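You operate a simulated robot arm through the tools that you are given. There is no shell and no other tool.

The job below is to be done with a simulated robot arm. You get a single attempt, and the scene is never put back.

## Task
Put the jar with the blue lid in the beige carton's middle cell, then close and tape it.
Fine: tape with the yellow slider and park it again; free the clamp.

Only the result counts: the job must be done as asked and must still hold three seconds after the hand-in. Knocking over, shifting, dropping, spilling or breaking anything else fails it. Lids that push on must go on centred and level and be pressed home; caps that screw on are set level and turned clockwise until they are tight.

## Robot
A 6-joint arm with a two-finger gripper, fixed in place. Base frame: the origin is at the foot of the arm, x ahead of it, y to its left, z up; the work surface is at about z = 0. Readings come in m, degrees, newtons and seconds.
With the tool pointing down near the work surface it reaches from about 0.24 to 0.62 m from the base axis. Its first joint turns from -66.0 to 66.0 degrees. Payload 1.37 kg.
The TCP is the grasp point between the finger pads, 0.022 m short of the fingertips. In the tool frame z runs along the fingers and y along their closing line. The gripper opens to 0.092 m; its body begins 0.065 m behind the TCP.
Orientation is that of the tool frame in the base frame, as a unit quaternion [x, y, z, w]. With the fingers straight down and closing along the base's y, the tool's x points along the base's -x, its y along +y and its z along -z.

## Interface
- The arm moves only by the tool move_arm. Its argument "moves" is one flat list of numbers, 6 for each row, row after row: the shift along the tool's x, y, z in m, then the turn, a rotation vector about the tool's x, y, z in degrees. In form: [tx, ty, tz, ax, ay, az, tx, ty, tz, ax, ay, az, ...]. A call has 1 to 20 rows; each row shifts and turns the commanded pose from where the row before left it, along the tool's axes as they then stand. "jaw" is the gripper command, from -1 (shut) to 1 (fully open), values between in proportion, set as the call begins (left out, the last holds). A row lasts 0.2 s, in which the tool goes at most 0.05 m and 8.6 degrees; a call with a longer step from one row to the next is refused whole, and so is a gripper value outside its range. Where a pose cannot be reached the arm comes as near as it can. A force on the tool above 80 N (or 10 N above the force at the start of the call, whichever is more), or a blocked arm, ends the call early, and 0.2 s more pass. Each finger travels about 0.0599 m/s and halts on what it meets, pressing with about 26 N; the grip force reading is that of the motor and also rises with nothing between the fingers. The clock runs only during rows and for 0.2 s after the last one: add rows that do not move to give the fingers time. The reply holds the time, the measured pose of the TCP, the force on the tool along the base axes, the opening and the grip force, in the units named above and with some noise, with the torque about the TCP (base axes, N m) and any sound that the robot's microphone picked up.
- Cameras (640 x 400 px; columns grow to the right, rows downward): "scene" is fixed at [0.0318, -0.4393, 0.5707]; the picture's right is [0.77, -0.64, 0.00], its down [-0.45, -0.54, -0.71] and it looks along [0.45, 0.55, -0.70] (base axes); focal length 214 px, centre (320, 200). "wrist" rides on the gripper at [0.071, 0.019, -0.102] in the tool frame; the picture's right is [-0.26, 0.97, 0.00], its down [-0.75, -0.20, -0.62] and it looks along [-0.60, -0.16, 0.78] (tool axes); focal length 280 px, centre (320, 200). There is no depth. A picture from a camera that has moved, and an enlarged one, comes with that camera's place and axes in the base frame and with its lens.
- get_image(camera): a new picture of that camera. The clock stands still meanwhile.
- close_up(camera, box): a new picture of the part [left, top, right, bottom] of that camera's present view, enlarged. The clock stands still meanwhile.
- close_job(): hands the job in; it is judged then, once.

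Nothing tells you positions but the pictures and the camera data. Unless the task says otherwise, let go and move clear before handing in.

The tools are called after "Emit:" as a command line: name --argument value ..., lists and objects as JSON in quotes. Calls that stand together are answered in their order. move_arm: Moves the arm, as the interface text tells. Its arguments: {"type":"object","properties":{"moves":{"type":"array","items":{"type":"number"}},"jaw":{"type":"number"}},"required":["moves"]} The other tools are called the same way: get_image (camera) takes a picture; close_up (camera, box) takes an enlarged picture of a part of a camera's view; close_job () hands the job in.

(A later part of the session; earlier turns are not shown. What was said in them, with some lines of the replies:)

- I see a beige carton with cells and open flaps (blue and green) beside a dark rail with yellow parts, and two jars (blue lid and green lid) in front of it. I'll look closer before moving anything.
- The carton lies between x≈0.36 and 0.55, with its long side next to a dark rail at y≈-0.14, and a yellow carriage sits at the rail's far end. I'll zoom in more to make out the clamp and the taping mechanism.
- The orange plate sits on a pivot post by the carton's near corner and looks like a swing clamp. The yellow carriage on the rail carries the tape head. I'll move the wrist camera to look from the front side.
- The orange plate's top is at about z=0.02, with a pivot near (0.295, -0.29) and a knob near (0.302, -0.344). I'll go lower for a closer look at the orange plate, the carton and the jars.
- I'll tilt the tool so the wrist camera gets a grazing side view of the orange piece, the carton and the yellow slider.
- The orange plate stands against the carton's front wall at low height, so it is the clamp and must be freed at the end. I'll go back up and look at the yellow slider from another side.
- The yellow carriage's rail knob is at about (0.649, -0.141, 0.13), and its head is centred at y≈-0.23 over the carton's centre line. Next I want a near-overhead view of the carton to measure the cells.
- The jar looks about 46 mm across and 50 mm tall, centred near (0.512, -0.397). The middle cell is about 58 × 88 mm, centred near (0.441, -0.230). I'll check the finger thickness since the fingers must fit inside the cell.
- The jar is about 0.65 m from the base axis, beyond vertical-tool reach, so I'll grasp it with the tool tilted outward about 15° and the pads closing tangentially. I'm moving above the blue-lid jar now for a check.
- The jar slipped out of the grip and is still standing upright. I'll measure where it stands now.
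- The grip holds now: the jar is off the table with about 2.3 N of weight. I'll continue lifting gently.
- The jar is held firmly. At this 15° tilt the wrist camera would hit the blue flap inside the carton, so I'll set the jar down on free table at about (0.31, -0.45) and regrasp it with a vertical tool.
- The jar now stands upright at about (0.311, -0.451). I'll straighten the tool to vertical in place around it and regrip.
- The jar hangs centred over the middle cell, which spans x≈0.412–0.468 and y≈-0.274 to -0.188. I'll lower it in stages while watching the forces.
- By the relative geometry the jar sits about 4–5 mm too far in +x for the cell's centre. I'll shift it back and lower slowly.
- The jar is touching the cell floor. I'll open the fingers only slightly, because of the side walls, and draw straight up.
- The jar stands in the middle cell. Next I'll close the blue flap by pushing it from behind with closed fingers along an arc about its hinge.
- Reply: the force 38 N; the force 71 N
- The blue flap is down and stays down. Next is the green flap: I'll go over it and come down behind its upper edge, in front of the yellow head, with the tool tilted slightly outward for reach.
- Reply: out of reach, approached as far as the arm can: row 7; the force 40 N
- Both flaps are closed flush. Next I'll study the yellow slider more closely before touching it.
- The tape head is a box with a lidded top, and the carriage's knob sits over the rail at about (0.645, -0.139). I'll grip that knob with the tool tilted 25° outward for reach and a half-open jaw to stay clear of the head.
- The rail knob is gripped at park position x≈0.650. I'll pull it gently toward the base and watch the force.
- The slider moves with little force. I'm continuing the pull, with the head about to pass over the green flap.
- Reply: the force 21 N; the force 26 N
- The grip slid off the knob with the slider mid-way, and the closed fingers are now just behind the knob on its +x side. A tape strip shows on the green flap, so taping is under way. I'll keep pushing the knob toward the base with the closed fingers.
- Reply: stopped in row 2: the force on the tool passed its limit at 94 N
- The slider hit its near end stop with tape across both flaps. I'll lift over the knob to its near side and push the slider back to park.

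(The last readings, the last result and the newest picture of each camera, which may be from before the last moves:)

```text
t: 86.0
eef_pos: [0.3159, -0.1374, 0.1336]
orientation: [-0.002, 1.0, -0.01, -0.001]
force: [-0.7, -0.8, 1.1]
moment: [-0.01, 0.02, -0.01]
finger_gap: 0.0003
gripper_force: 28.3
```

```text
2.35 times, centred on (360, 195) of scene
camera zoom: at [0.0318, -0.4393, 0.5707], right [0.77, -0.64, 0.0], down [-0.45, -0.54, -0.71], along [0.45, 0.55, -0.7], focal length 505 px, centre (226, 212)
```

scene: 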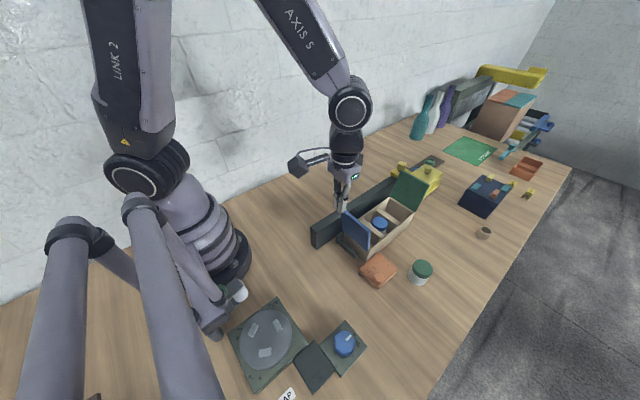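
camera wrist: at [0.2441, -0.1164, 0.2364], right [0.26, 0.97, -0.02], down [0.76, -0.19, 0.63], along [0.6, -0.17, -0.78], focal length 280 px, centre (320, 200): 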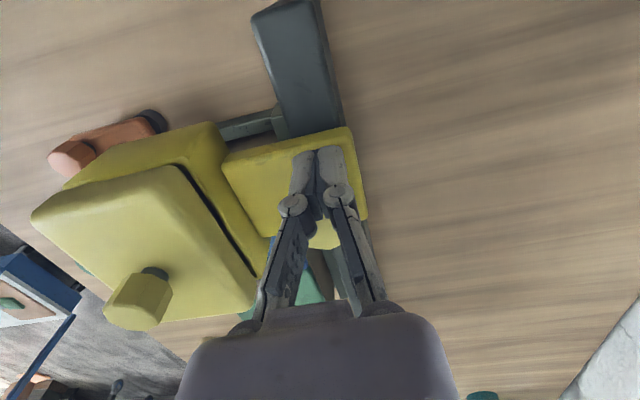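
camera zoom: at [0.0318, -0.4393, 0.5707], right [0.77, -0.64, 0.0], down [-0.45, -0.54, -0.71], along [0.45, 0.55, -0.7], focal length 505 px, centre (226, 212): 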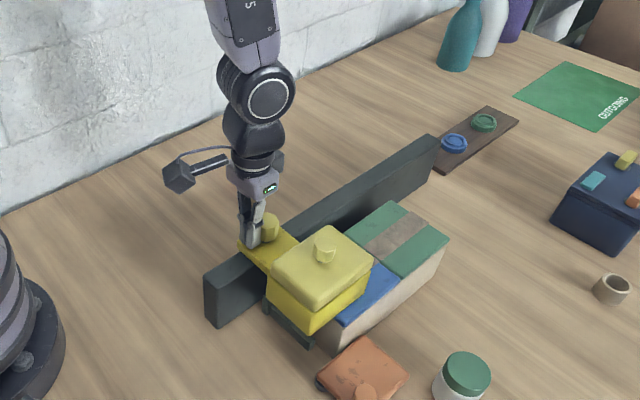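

Emit:
move_arm --moves '[-0.015, -0.002, 0, 0, 0, 0, -0.018, 0, 0, 0, 0, 0, -0.018, -0.0003, 0, 0, 0, 0, -0.018, -0.0003, 0, 0, 0, 0, -0.018, -0.0003, 0, 0, 0, 0, -0.018, -0.0003, 0, 0, 0, 0, -0.018, -0.0003, 0, 0, 0, 0, -0.015, -0.0003, 0, 0, 0, 0]'

Emit:
get_image --camera "wrist"

Emit:
close_up --camera "scene" --box '[310, 110, 450, 280]'

```text
t: 87.8
eef_pos: [0.4539, -0.1414, 0.1334]
orientation: [-0.002, 1.0, -0.009, -0.002]
force: [0.0, -0.1, 1.3]
moment: [-0.02, 0.03, 0.02]
finger_gap: 0.0061
gripper_force: 27.8
```

```text
taken
camera wrist: at [0.3821, -0.1202, 0.2354], right [0.26, 0.97, -0.02], down [0.76, -0.19, 0.63], along [0.6, -0.17, -0.78], focal length 280 px, centre (320, 200)
```

wrist: 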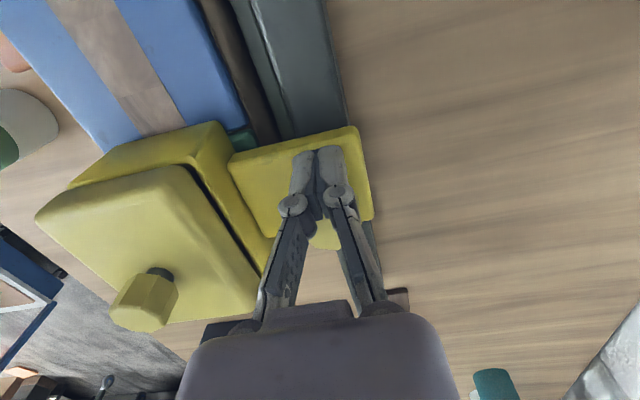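

```text
2.35 times, centred on (380, 195) of scene
camera zoom: at [0.0318, -0.4393, 0.5707], right [0.77, -0.64, 0.0], down [-0.45, -0.54, -0.71], along [0.45, 0.55, -0.7], focal length 505 px, centre (179, 212)
```

zoom: 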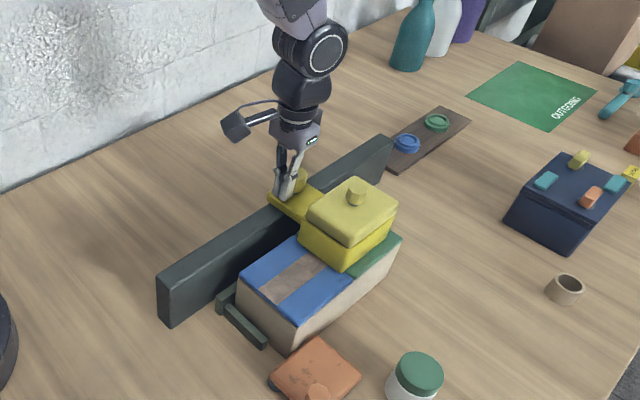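

Emit:
move_arm --moves '[-0.018, -0.0003, 0, 0, -2, 0, -0.018, -0.0003, 0.0006, 0, -2, 0, -0.018, -0.0003, 0.0012, 0, -2, 0, -0.0179, -0.0003, 0.0019, 0, -2, 0, -0.0178, -0.0003, 0.0025, 0, -2, 0, -0.0177, -0.0003, 0.0031, 0, -2, 0, -0.0125, -0.0002, 0.0026, 0, -2, 0]'

Emit:
get_image --camera "wrist"

Emit:
close_up --camera "scene" --box '[340, 110, 460, 230]'

```text
t: 89.4
eef_pos: [0.5751, -0.1427, 0.1315]
orientation: [-0.004, 0.993, -0.009, 0.122]
force: [-1.4, -1.3, -0.5]
moment: [-0.03, 0.03, -0.02]
finger_gap: 0.0002
gripper_force: 28.2
```

```text
taken
camera wrist: at [0.4811, -0.1212, 0.2145], right [0.25, 0.97, 0.05], down [0.58, -0.19, 0.79], along [0.77, -0.17, -0.61], focal length 280 px, centre (320, 200)
```

wrist: 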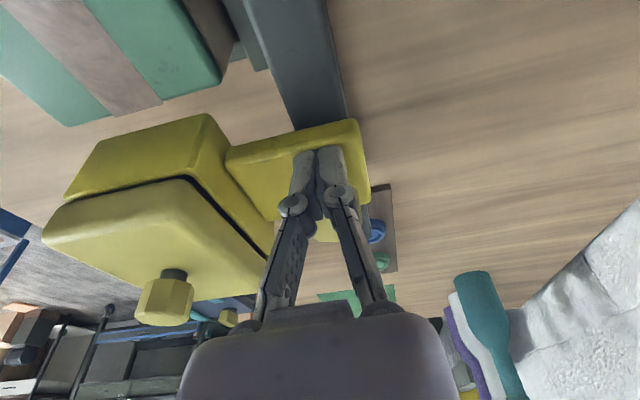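

```text
3.33 times, centred on (400, 170) of scene
camera zoom: at [0.0318, -0.4393, 0.5707], right [0.77, -0.64, 0.0], down [-0.45, -0.54, -0.71], along [0.45, 0.55, -0.7], focal length 715 px, centre (53, 300)
```

zoom: 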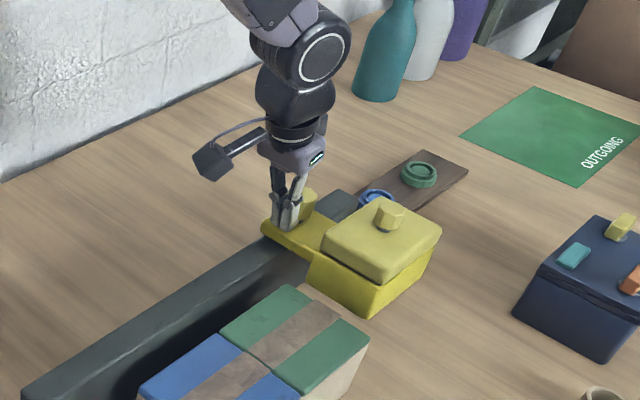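

Emit:
move_arm --moves '[-0.0097, -0.0002, 0.0024, 0, -2, 0, -0.0096, -0.0002, 0.0028, 0, -2, 0, -0.0095, -0.0002, 0.0031, 0, -2, 0, 0, 0, 0, 0, 0, 0]'

Emit:
close_up --camera "scene" --box '[380, 140, 450, 210]'

```text
t: 90.4
eef_pos: [0.6041, -0.1424, 0.1329]
orientation: [-0.004, 0.985, -0.009, 0.173]
force: [-1.1, -0.3, -0.8]
moment: [-0.01, 0.04, -0.01]
finger_gap: 0.0058
gripper_force: 28.2
```

```text
5.71 times, centred on (415, 175) of scene
camera zoom: at [0.0318, -0.4393, 0.5707], right [0.77, -0.64, 0.0], down [-0.45, -0.54, -0.71], along [0.45, 0.55, -0.7], focal length 1226 px, centre (-223, 343)
```

zoom: 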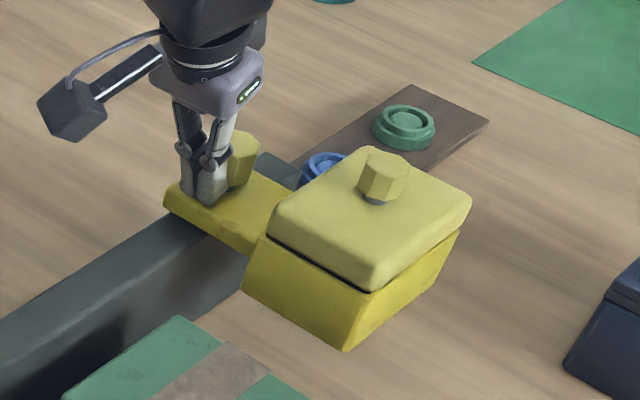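

The slider is about 15 mm short of its original park position compared with the earlier picture. I'll push on in small steps until it seats at the stop.

Emit:
move_arm --moves '[-0.0056, -0.0002, 0.002, 0, 0, 0, -0.0056, -0.0001, 0.002, 0, 0, 0, 0, 0, 0, 0, 0, 0]'

Emit:
close_up --camera "scene" --box '[380, 140, 450, 210]'

```text
t: 91.2
eef_pos: [0.6145, -0.1419, 0.1334]
orientation: [-0.005, 0.985, -0.008, 0.173]
force: [-1.1, -0.8, -0.3]
moment: [0.0, 0.03, -0.02]
finger_gap: 0.0058
gripper_force: 28.0
```

```text
5.71 times, centred on (415, 175) of scene
camera zoom: at [0.0318, -0.4393, 0.5707], right [0.77, -0.64, 0.0], down [-0.45, -0.54, -0.71], along [0.45, 0.55, -0.7], focal length 1226 px, centre (-223, 343)
```

zoom: 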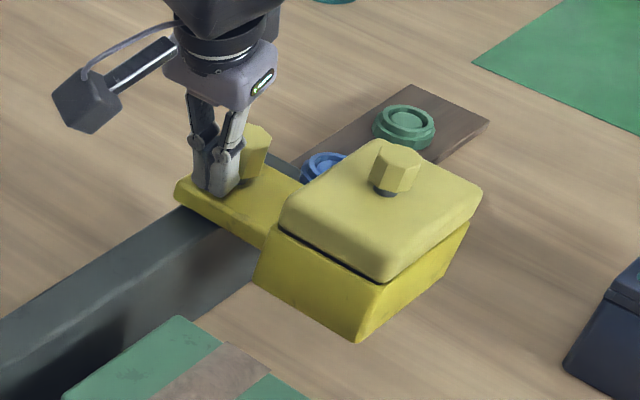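

Emit:
move_arm --moves '[-0.0019, 0, 0.0007, 0, 0, 0, -0.0014, 0, 0.0005, 0, 0, 0, 0, 0, 0, 0, 0, 0]'

Emit:
close_up --camera "scene" --box '[380, 140, 450, 210]'

```text
t: 92.0
eef_pos: [0.6184, -0.1435, 0.1309]
orientation: [-0.004, 0.985, -0.009, 0.17]
force: [-20.2, -1.1, 2.4]
moment: [0.0, 0.23, -0.02]
finger_gap: 0.0063
gripper_force: 28.3
```

```text
5.71 times, centred on (415, 175) of scene
camera zoom: at [0.0318, -0.4393, 0.5707], right [0.77, -0.64, 0.0], down [-0.45, -0.54, -0.71], along [0.45, 0.55, -0.7], focal length 1226 px, centre (-223, 343)
```

zoom: 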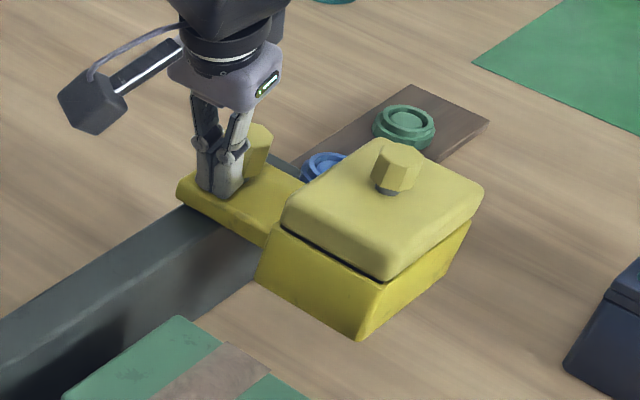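

The slider is seated at its park stop and matches the starting picture. I'll back off and inspect the taped carton and the clamp.

Emit:
move_arm --moves '[0.0038, 0, -0.0014, 0, 0, 0, 0.0094, 0, -0.0034, 0, 0, 0, -0.0103, 0, -0.0282, 0, 0, 0, -0.0137, 0, -0.0376, 0, 0, 0, -0.0137, 0, -0.0376, 0, 0, 0, 0, 0, 0, 0, 6.6, 0, 0, 0, 0, 0, 6.6, 0, 0, 0, 0, 0, 6.6, 0]'

Emit:
get_image --camera "scene"

Emit:
close_up --camera "scene" --box '[320, 180, 440, 290]'

```text
t: 93.8
eef_pos: [0.6041, -0.1399, 0.2422]
orientation: [-0.003, 1.0, -0.009, 0.0]
force: [-0.1, -0.4, 0.2]
moment: [-0.02, -0.01, 0.02]
finger_gap: 0.0
gripper_force: 28.8
```

```text
taken
```

scene: 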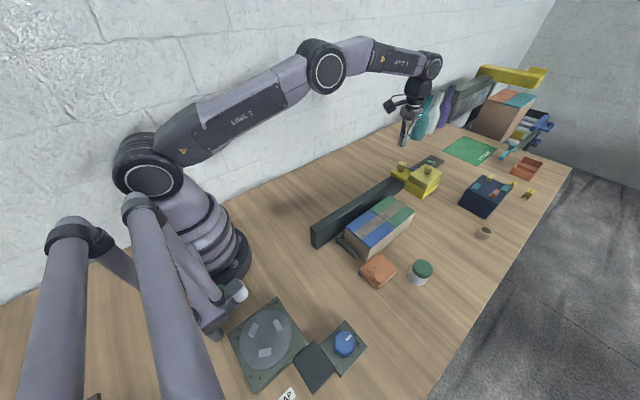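

```text
3.64 times, centred on (380, 235) of scene
camera zoom: at [0.0318, -0.4393, 0.5707], right [0.77, -0.64, 0.0], down [-0.45, -0.54, -0.71], along [0.45, 0.55, -0.7], focal length 780 px, centre (102, 73)
```

zoom: 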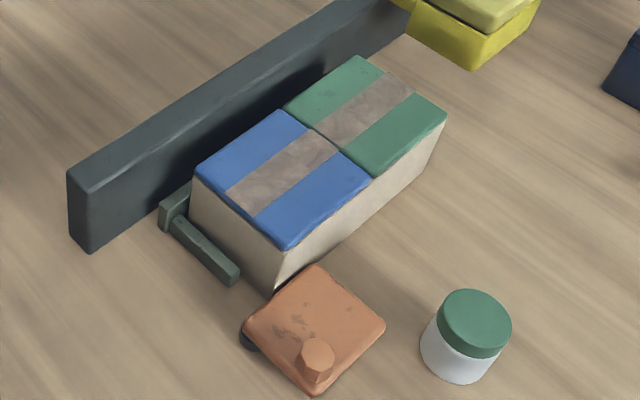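

The tape runs fully across both flaps and the slider is parked. The last step is freeing the orange clamp, so I'll move in for a close look at how it pivots.

Emit:
move_arm --moves '[0.03, -0.01, -0.02, 0, 0, 0, 0.04, -0.015, 0, 0, 0, 0, 0.04, -0.015, 0, 0, 0, 0, 0.04, -0.015, 0, 0, 0, 0, 0.04, -0.015, 0, 0, 0, 0, 0.04, -0.015, 0, 0, 0, 0, 0.04, -0.015, 0, 0, 0, 0, 0.04, -0.015, 0, 0, 0, 0, 0.04, -0.015, 0, 0, 0, 0, 0, 0, 0.02, 0, 0, 0, 0, 0, 0.02, 0, 0, 0]'

Emit:
get_image --camera "wrist"

Emit:
close_up --camera "wrist" --box '[180, 60, 340, 200]'

```text
t: 96.2
eef_pos: [0.2569, -0.2729, 0.2257]
orientation: [-0.005, 1.0, -0.009, 0.0]
force: [0.8, -0.5, -0.3]
moment: [-0.02, -0.03, -0.02]
finger_gap: 0.0
gripper_force: 27.6
```

```text
taken
camera wrist: at [0.1847, -0.2512, 0.3275], right [0.26, 0.97, -0.02], down [0.75, -0.19, 0.63], along [0.6, -0.17, -0.78], focal length 280 px, centre (320, 200)
```

wrist: 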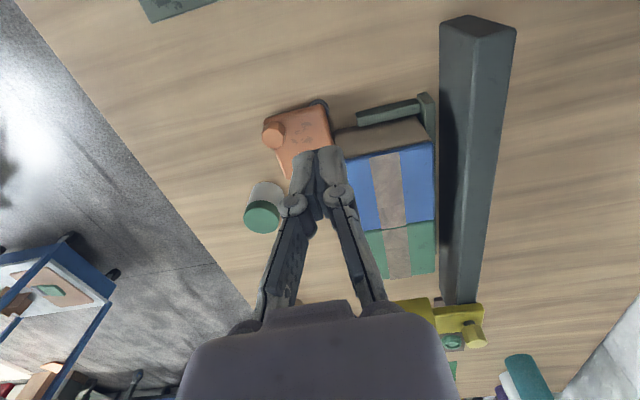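

```text
2.86 times, centred on (260, 130) of wrist
camera zoom: at [0.1847, -0.2512, 0.3275], right [0.26, 0.97, -0.02], down [0.75, -0.19, 0.63], along [0.6, -0.17, -0.78], focal length 801 px, centre (491, 400)
```

zoom: 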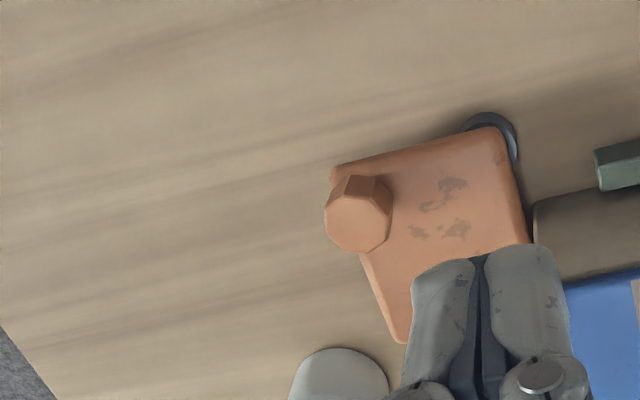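

The clamp plate pivots on the dark disc at about (0.301, -0.287) and its edge rests against the carton's front wall. Pushing its knob toward -x swings it away, so I'll bring the closed fingers down on the knob's +x side.

Emit:
move_arm --moves '[-0.0205, -0.0165, 0.025, 0, 0, 0, -0.0205, -0.0165, 0.025, 0, 0, 0, -0.0205, -0.0165, 0.025, 0, 0, 0, -0.0205, -0.0165, 0.025, 0, 0, 0, 0, 0, 0, 0, 0, 0]'

Emit:
get_image --camera "wrist"

Emit:
close_up --camera "scene" --box '[320, 190, 440, 300]'

```text
t: 97.4
eef_pos: [0.3384, -0.3428, 0.1284]
orientation: [-0.003, 1.0, -0.009, 0.001]
force: [0.3, 0.7, 0.4]
moment: [0.0, -0.02, 0.01]
finger_gap: 0.0
gripper_force: 28.0
```

```text
taken
camera wrist: at [0.267, -0.3209, 0.2295], right [0.26, 0.97, -0.02], down [0.75, -0.19, 0.63], along [0.61, -0.17, -0.78], focal length 280 px, centre (320, 200)
```

wrist: 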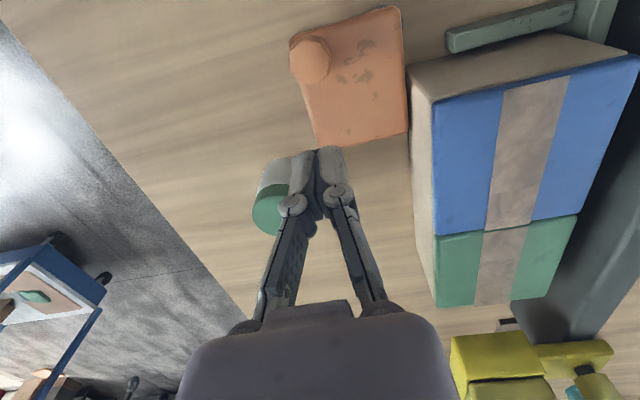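

```text
3.64 times, centred on (380, 245) of scene
camera zoom: at [0.0318, -0.4393, 0.5707], right [0.77, -0.64, 0.0], down [-0.45, -0.54, -0.71], along [0.45, 0.55, -0.7], focal length 780 px, centre (102, 36)
```

zoom: 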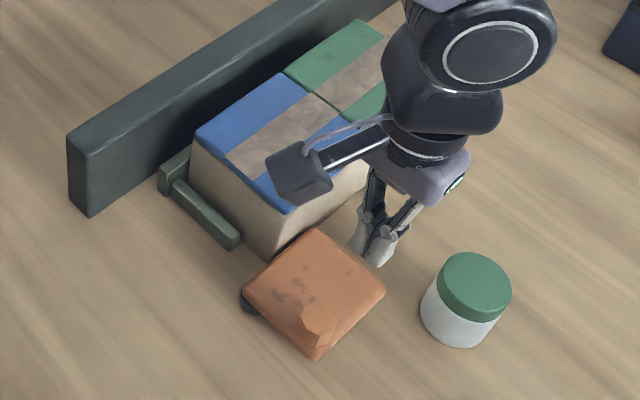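

Emit:
move_arm --moves '[0, 0.001, 0.025, 0, 0, 0, 0, 0, 0.025, 0, 0, 0, 0, 0, 0.022, 0, 0, 0, 0, 0, 0, 0, 0, 0]'

Emit:
get_image --camera "wrist"

Emit:
close_up --camera "scene" --box '[320, 190, 440, 300]'

```text
t: 98.4
eef_pos: [0.3383, -0.3422, 0.056]
orientation: [-0.002, 1.0, -0.01, 0.001]
force: [-0.8, 0.5, -0.7]
moment: [0.0, 0.0, -0.02]
finger_gap: 0.0
gripper_force: 28.1
```

```text
taken
camera wrist: at [0.2659, -0.3202, 0.1575], right [0.26, 0.97, -0.02], down [0.75, -0.19, 0.63], along [0.61, -0.17, -0.78], focal length 280 px, centre (320, 200)
```

wrist: 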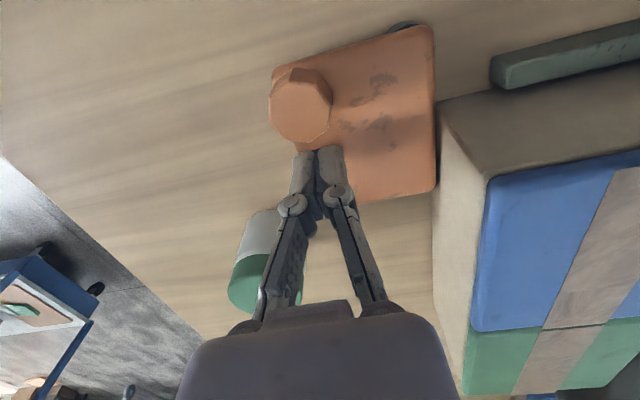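

```text
3.64 times, centred on (380, 245) of scene
camera zoom: at [0.0318, -0.4393, 0.5707], right [0.77, -0.64, 0.0], down [-0.45, -0.54, -0.71], along [0.45, 0.55, -0.7], focal length 780 px, centre (102, 36)
```

zoom: 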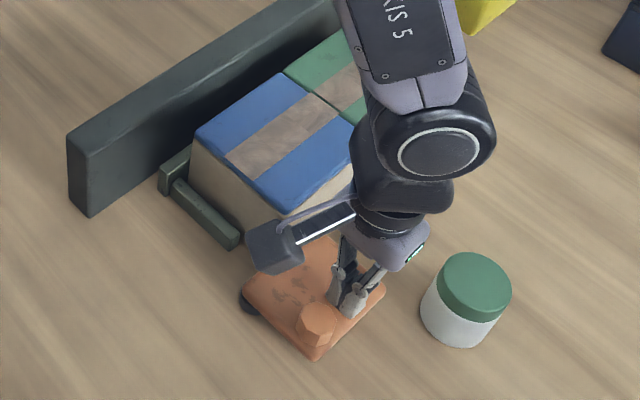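

Emit:
move_arm --moves '[0.0113, 0.0005, 0, 0, 0, 0, 0.0072, -0.0008, 0, 0, 0, 0, 0.0072, -0.0008, 0, 0, 0, 0, 0, 0, 0, 0, 0, 0]'

Emit:
get_image --camera "wrist"

Emit:
close_up --camera "scene" --box '[320, 190, 440, 300]'

```text
t: 99.4
eef_pos: [0.3133, -0.3418, 0.0529]
orientation: [-0.003, 1.0, -0.01, 0.001]
force: [0.4, -0.3, -1.0]
moment: [0.03, -0.03, 0.0]
finger_gap: 0.0
gripper_force: 28.2
```

```text
taken
camera wrist: at [0.2407, -0.3202, 0.1556], right [0.26, 0.97, -0.02], down [0.75, -0.19, 0.63], along [0.61, -0.17, -0.78], focal length 280 px, centre (320, 200)
```

wrist: 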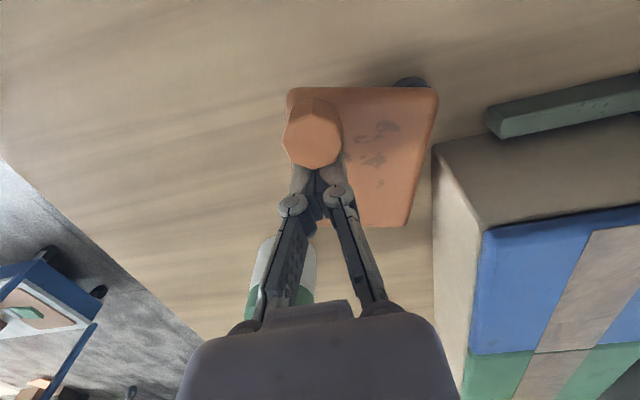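

```text
3.64 times, centred on (380, 245) of scene
camera zoom: at [0.0318, -0.4393, 0.5707], right [0.77, -0.64, 0.0], down [-0.45, -0.54, -0.71], along [0.45, 0.55, -0.7], focal length 780 px, centre (102, 36)
```

zoom: 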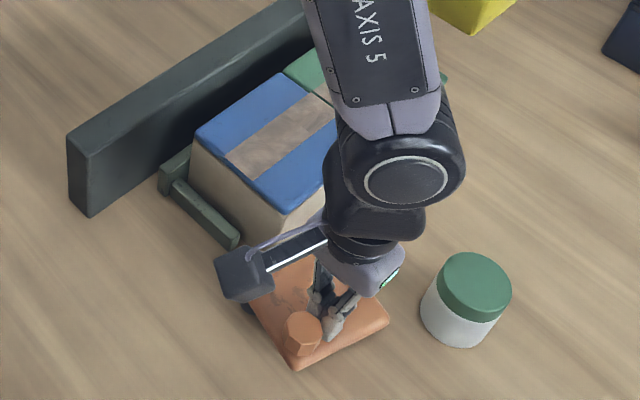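

Emit:
move_arm --moves '[0.0076, -0.0012, 0, 0, 0, 0, 0.0076, -0.0006, 0, 0, 0, 0, 0.0075, 0.0012, 0, 0, 0, 0, 0.0075, 0.0016, 0, 0, 0, 0, 0.0068, 0.0031, 0, 0, 0, 0, 0.0068, 0.0036, 0, 0, 0, 0]'

Emit:
get_image --camera "wrist"

Emit:
close_up --camera "scene" --box '[300, 190, 440, 310]'

```text
t: 100.8
eef_pos: [0.2685, -0.3367, 0.0535]
orientation: [-0.002, 1.0, -0.009, 0.001]
force: [0.4, 0.4, -0.6]
moment: [0.0, 0.0, 0.0]
finger_gap: 0.0
gripper_force: 28.0
```

```text
taken
camera wrist: at [0.1966, -0.3153, 0.1563], right [0.26, 0.97, -0.02], down [0.75, -0.19, 0.63], along [0.61, -0.17, -0.78], focal length 280 px, centre (320, 200)
```

wrist: 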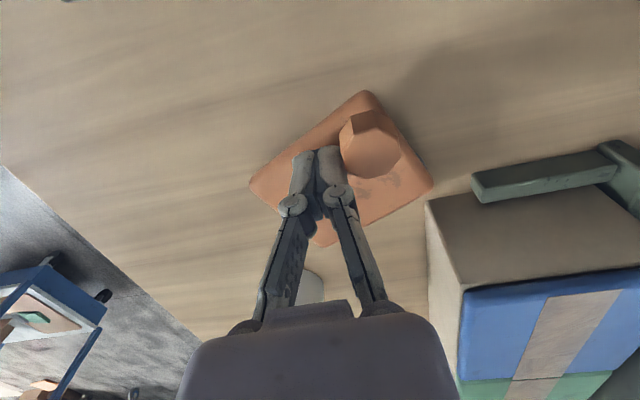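

```text
3.33 times, centred on (370, 250) of scene
camera zoom: at [0.0318, -0.4393, 0.5707], right [0.77, -0.64, 0.0], down [-0.45, -0.54, -0.71], along [0.45, 0.55, -0.7], focal length 715 px, centre (153, 33)
```

zoom: 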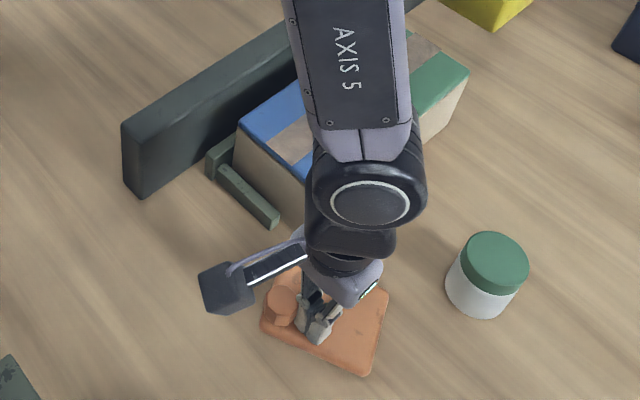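

Emit:
move_arm --moves '[0.0055, 0.005, 0, 0, 0, 0, 0.0055, 0.005, 0, 0, 0, 0, 0.0042, 0.0063, 0, 0, 0, 0, 0.0042, 0.0063, 0, 0, 0, 0]'

Emit:
get_image --camera "wrist"

Emit:
close_up --camera "scene" --box '[300, 190, 440, 310]'

```text
t: 101.8
eef_pos: [0.2504, -0.3156, 0.0549]
orientation: [-0.002, 1.0, -0.013, 0.004]
force: [4.7, -16.5, -4.8]
moment: [-0.11, 0.02, -0.13]
finger_gap: 0.0
gripper_force: 27.9
```

```text
taken
camera wrist: at [0.178, -0.2929, 0.1556], right [0.26, 0.97, -0.02], down [0.75, -0.19, 0.64], along [0.61, -0.18, -0.77], focal length 280 px, centre (320, 200)
```

wrist: 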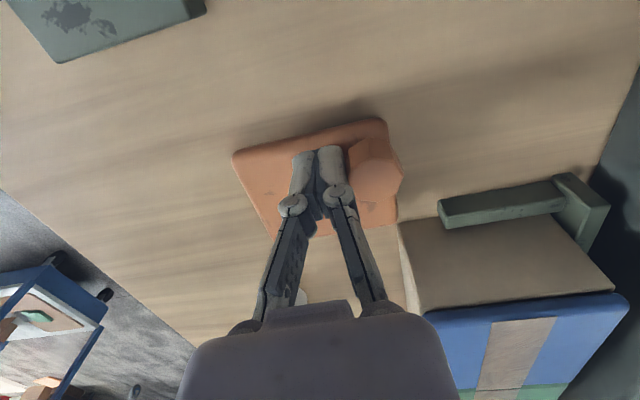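

```text
3.33 times, centred on (370, 250) of scene
camera zoom: at [0.0318, -0.4393, 0.5707], right [0.77, -0.64, 0.0], down [-0.45, -0.54, -0.71], along [0.45, 0.55, -0.7], focal length 715 px, centre (153, 33)
```

zoom: 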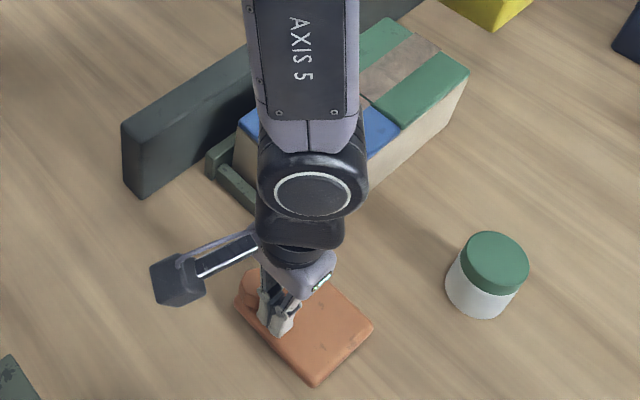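

The clamp has swung about 90° and reached its open stop, clear of the carton. I'll withdraw the fingers and inspect everything.

Emit:
move_arm --moves '[-0.001, -0.004, 0, 0, 0, 0, -0.001, -0.005, 0, 0, 0, 0, 0, 0, -0.02, 0, 0, 0, 0, 0, -0.04, 0, 0, 0, 0, 0, -0.04, 0, 0, 0, 0, 0, -0.04, 0, 0, 0, 0, 0, -0.03, 0, 0, 0]'

Emit:
get_image --camera "wrist"

Emit:
get_image --camera "scene"

Emit:
close_up --camera "scene" --box '[300, 170, 440, 310]'

```text
t: 103.4
eef_pos: [0.2492, -0.3157, 0.2242]
orientation: [-0.003, 1.0, -0.008, 0.001]
force: [-0.2, 0.1, 0.5]
moment: [-0.02, 0.0, 0.0]
finger_gap: 0.0
gripper_force: 27.9
```

```text
taken
camera wrist: at [0.1783, -0.2946, 0.3266], right [0.26, 0.97, -0.02], down [0.75, -0.19, 0.63], along [0.61, -0.17, -0.78], focal length 280 px, centre (320, 200)
```

wrist: 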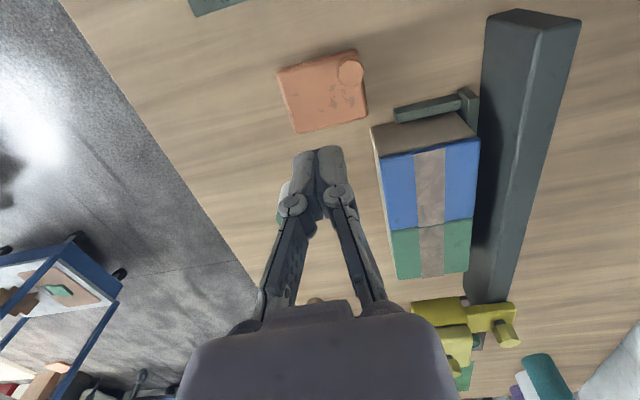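

```text
taken
```

scene: 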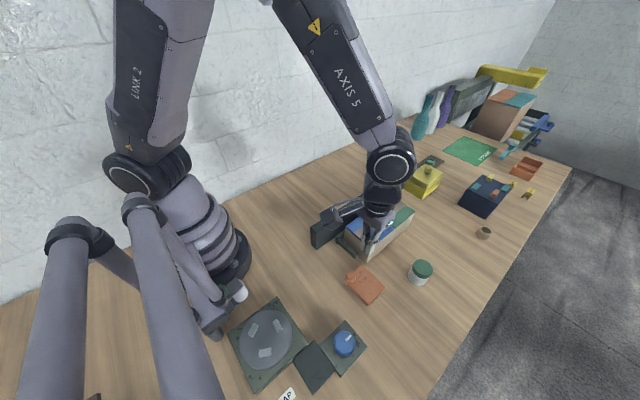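

```text
2.86 times, centred on (370, 240) of scene
camera zoom: at [0.0318, -0.4393, 0.5707], right [0.77, -0.64, 0.0], down [-0.45, -0.54, -0.71], along [0.45, 0.55, -0.7], focal length 613 px, centre (177, 86)
```

zoom: 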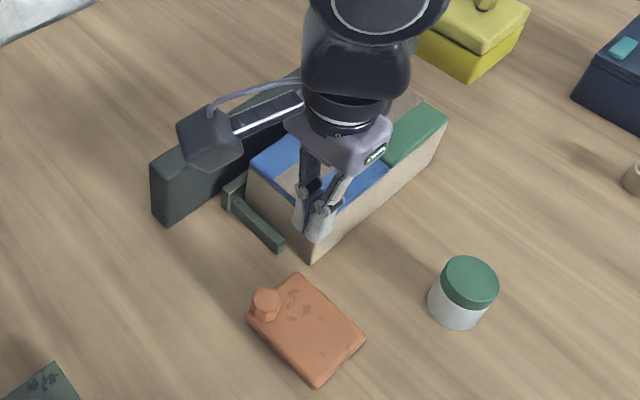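

Emit:
move_arm --moves '[0, 0, -0.04, 0, 0, 0, 0, 0.01, -0.04, 0, 0, 0, 0, 0.01, -0.04, 0, 0, 0, 0, 0.01, -0.04, 0, 0, 0, 0, 0.01, -0.04, 0, 0, 0, 0, 0, 0, 0, 0, 0]' --jaw 1

Emit:
get_image --camera "scene"

Emit:
close_up --camera "scene" --box '[300, 140, 460, 310]'

Emit:
close_up --camera "scene" --box '[380, 140, 450, 210]'

Emit:
get_image --camera "wrist"

```text
t: 104.8
eef_pos: [0.2509, -0.2773, 0.4223]
orientation: [-0.002, 1.0, -0.009, 0.0]
force: [0.0, 0.0, 0.1]
moment: [-0.02, 0.01, -0.01]
finger_gap: 0.0921
gripper_force: 0.1
```

```text
taken
```

scene: 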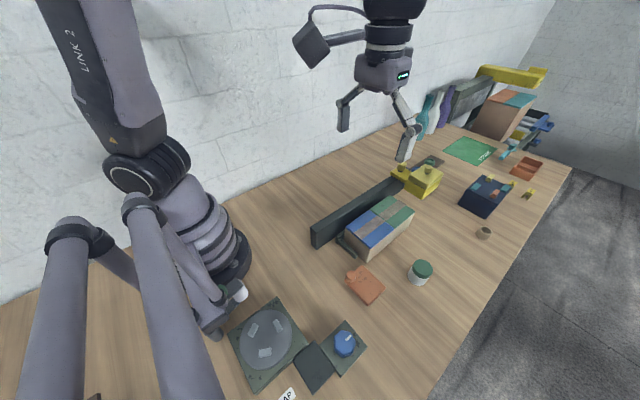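

```text
2.35 times, centred on (380, 225) of scene
camera zoom: at [0.0318, -0.4393, 0.5707], right [0.77, -0.64, 0.0], down [-0.45, -0.54, -0.71], along [0.45, 0.55, -0.7], focal length 505 px, centre (179, 141)
```

zoom: 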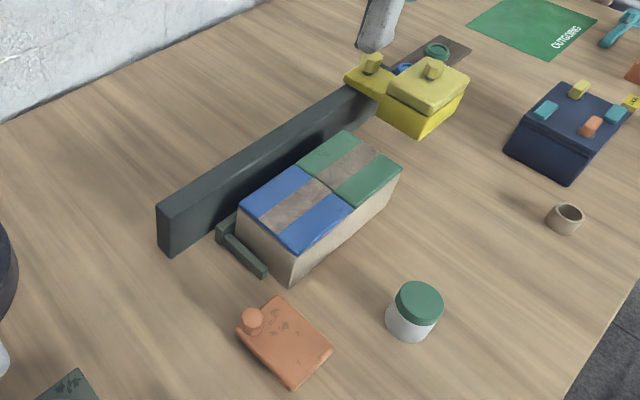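

```text
5.71 times, centred on (415, 175) of scene
camera zoom: at [0.0318, -0.4393, 0.5707], right [0.77, -0.64, 0.0], down [-0.45, -0.54, -0.71], along [0.45, 0.55, -0.7], focal length 1226 px, centre (-223, 343)
```

zoom: 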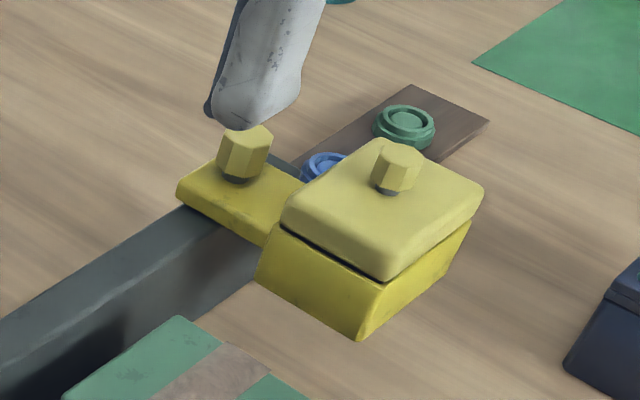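

```text
taken
camera wrist: at [0.1796, -0.2552, 0.5251], right [0.26, 0.97, -0.02], down [0.75, -0.19, 0.63], along [0.6, -0.17, -0.78], focal length 280 px, centre (320, 200)
```

wrist: 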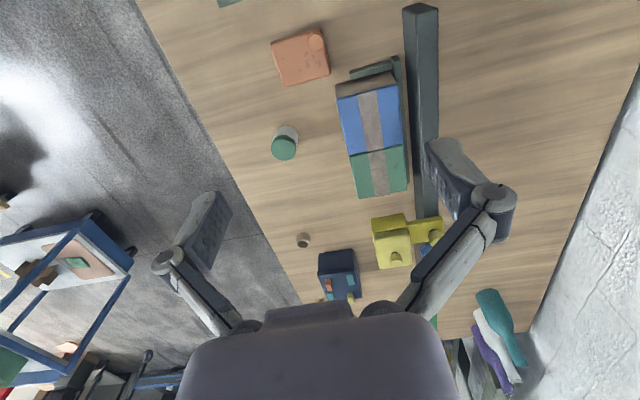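

Emit:
close_up --camera "scene" --box '[330, 190, 420, 290]'

Emit:
close_up --camera "wrist" --box '[250, 10, 430, 220]'

```text
4.00 times, centred on (375, 240) of scene
camera zoom: at [0.0318, -0.4393, 0.5707], right [0.77, -0.64, 0.0], down [-0.45, -0.54, -0.71], along [0.45, 0.55, -0.7], focal length 858 px, centre (100, 40)
```

zoom: 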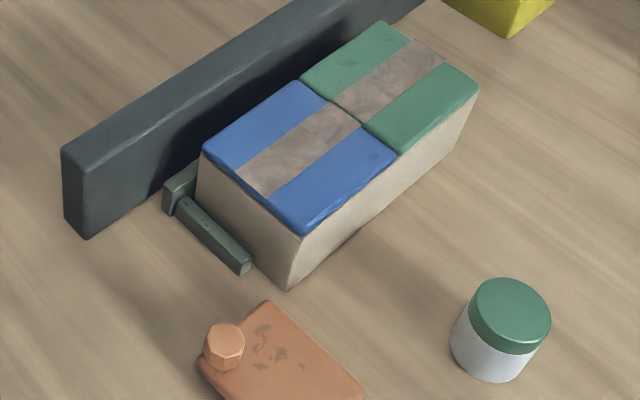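

```text
1.90 times, centred on (340, 115) of wrist
camera zoom: at [0.1796, -0.2552, 0.5251], right [0.26, 0.97, -0.02], down [0.75, -0.19, 0.63], along [0.6, -0.17, -0.78], focal length 534 px, centre (282, 362)
```

zoom: 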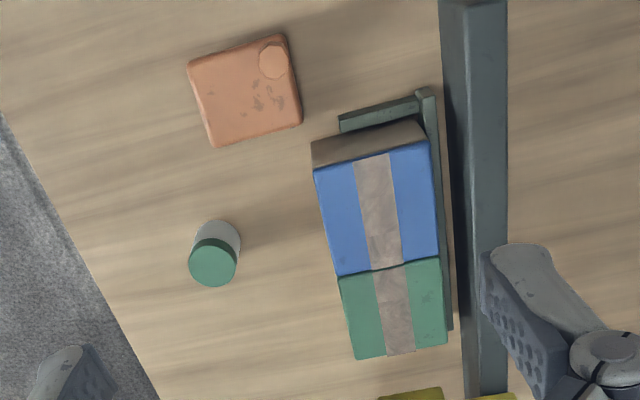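

The jar is in the middle cell, both flaps are closed and taped end to end, and the slider is back at its park stop. The clamp is swung clear and the gripper is away from everything, so I'm handing in.

Emit:
close_job

```text
The job is handed in.
```

The blue-lid jar is in the carton's middle cell, and the carton is closed and taped. The job has been handed in; no verdict came back, so this is from my last pictures.

- **Jar:** it stands upright on the cell floor. My first grip slipped off and left the jar standing where it was. I then set it down once on clear table to regrip it with the tool vertical.
- **Flaps and tape:** the blue and green flaps are down flush. The yellow slider ran the full length of its rail, and the tape covers both flaps from end to end.
- **Slider:** my grip came off its knob halfway, so I pushed it the rest of the way by the knob. At the near end of the rail the push reached 94 N before the arm stopped itself; I saw no damage. It is back against its park stop and matches the starting picture.
- **Clamp:** I took the orange plate beside the carton to be the clamp, since nothing was labelled. It is swung about 90° to its stop, clear of the carton.

The green-lid jar and the other items look unmoved, the carton is within a few millimetres of where it started, and the arm is well clear with the gripper open.
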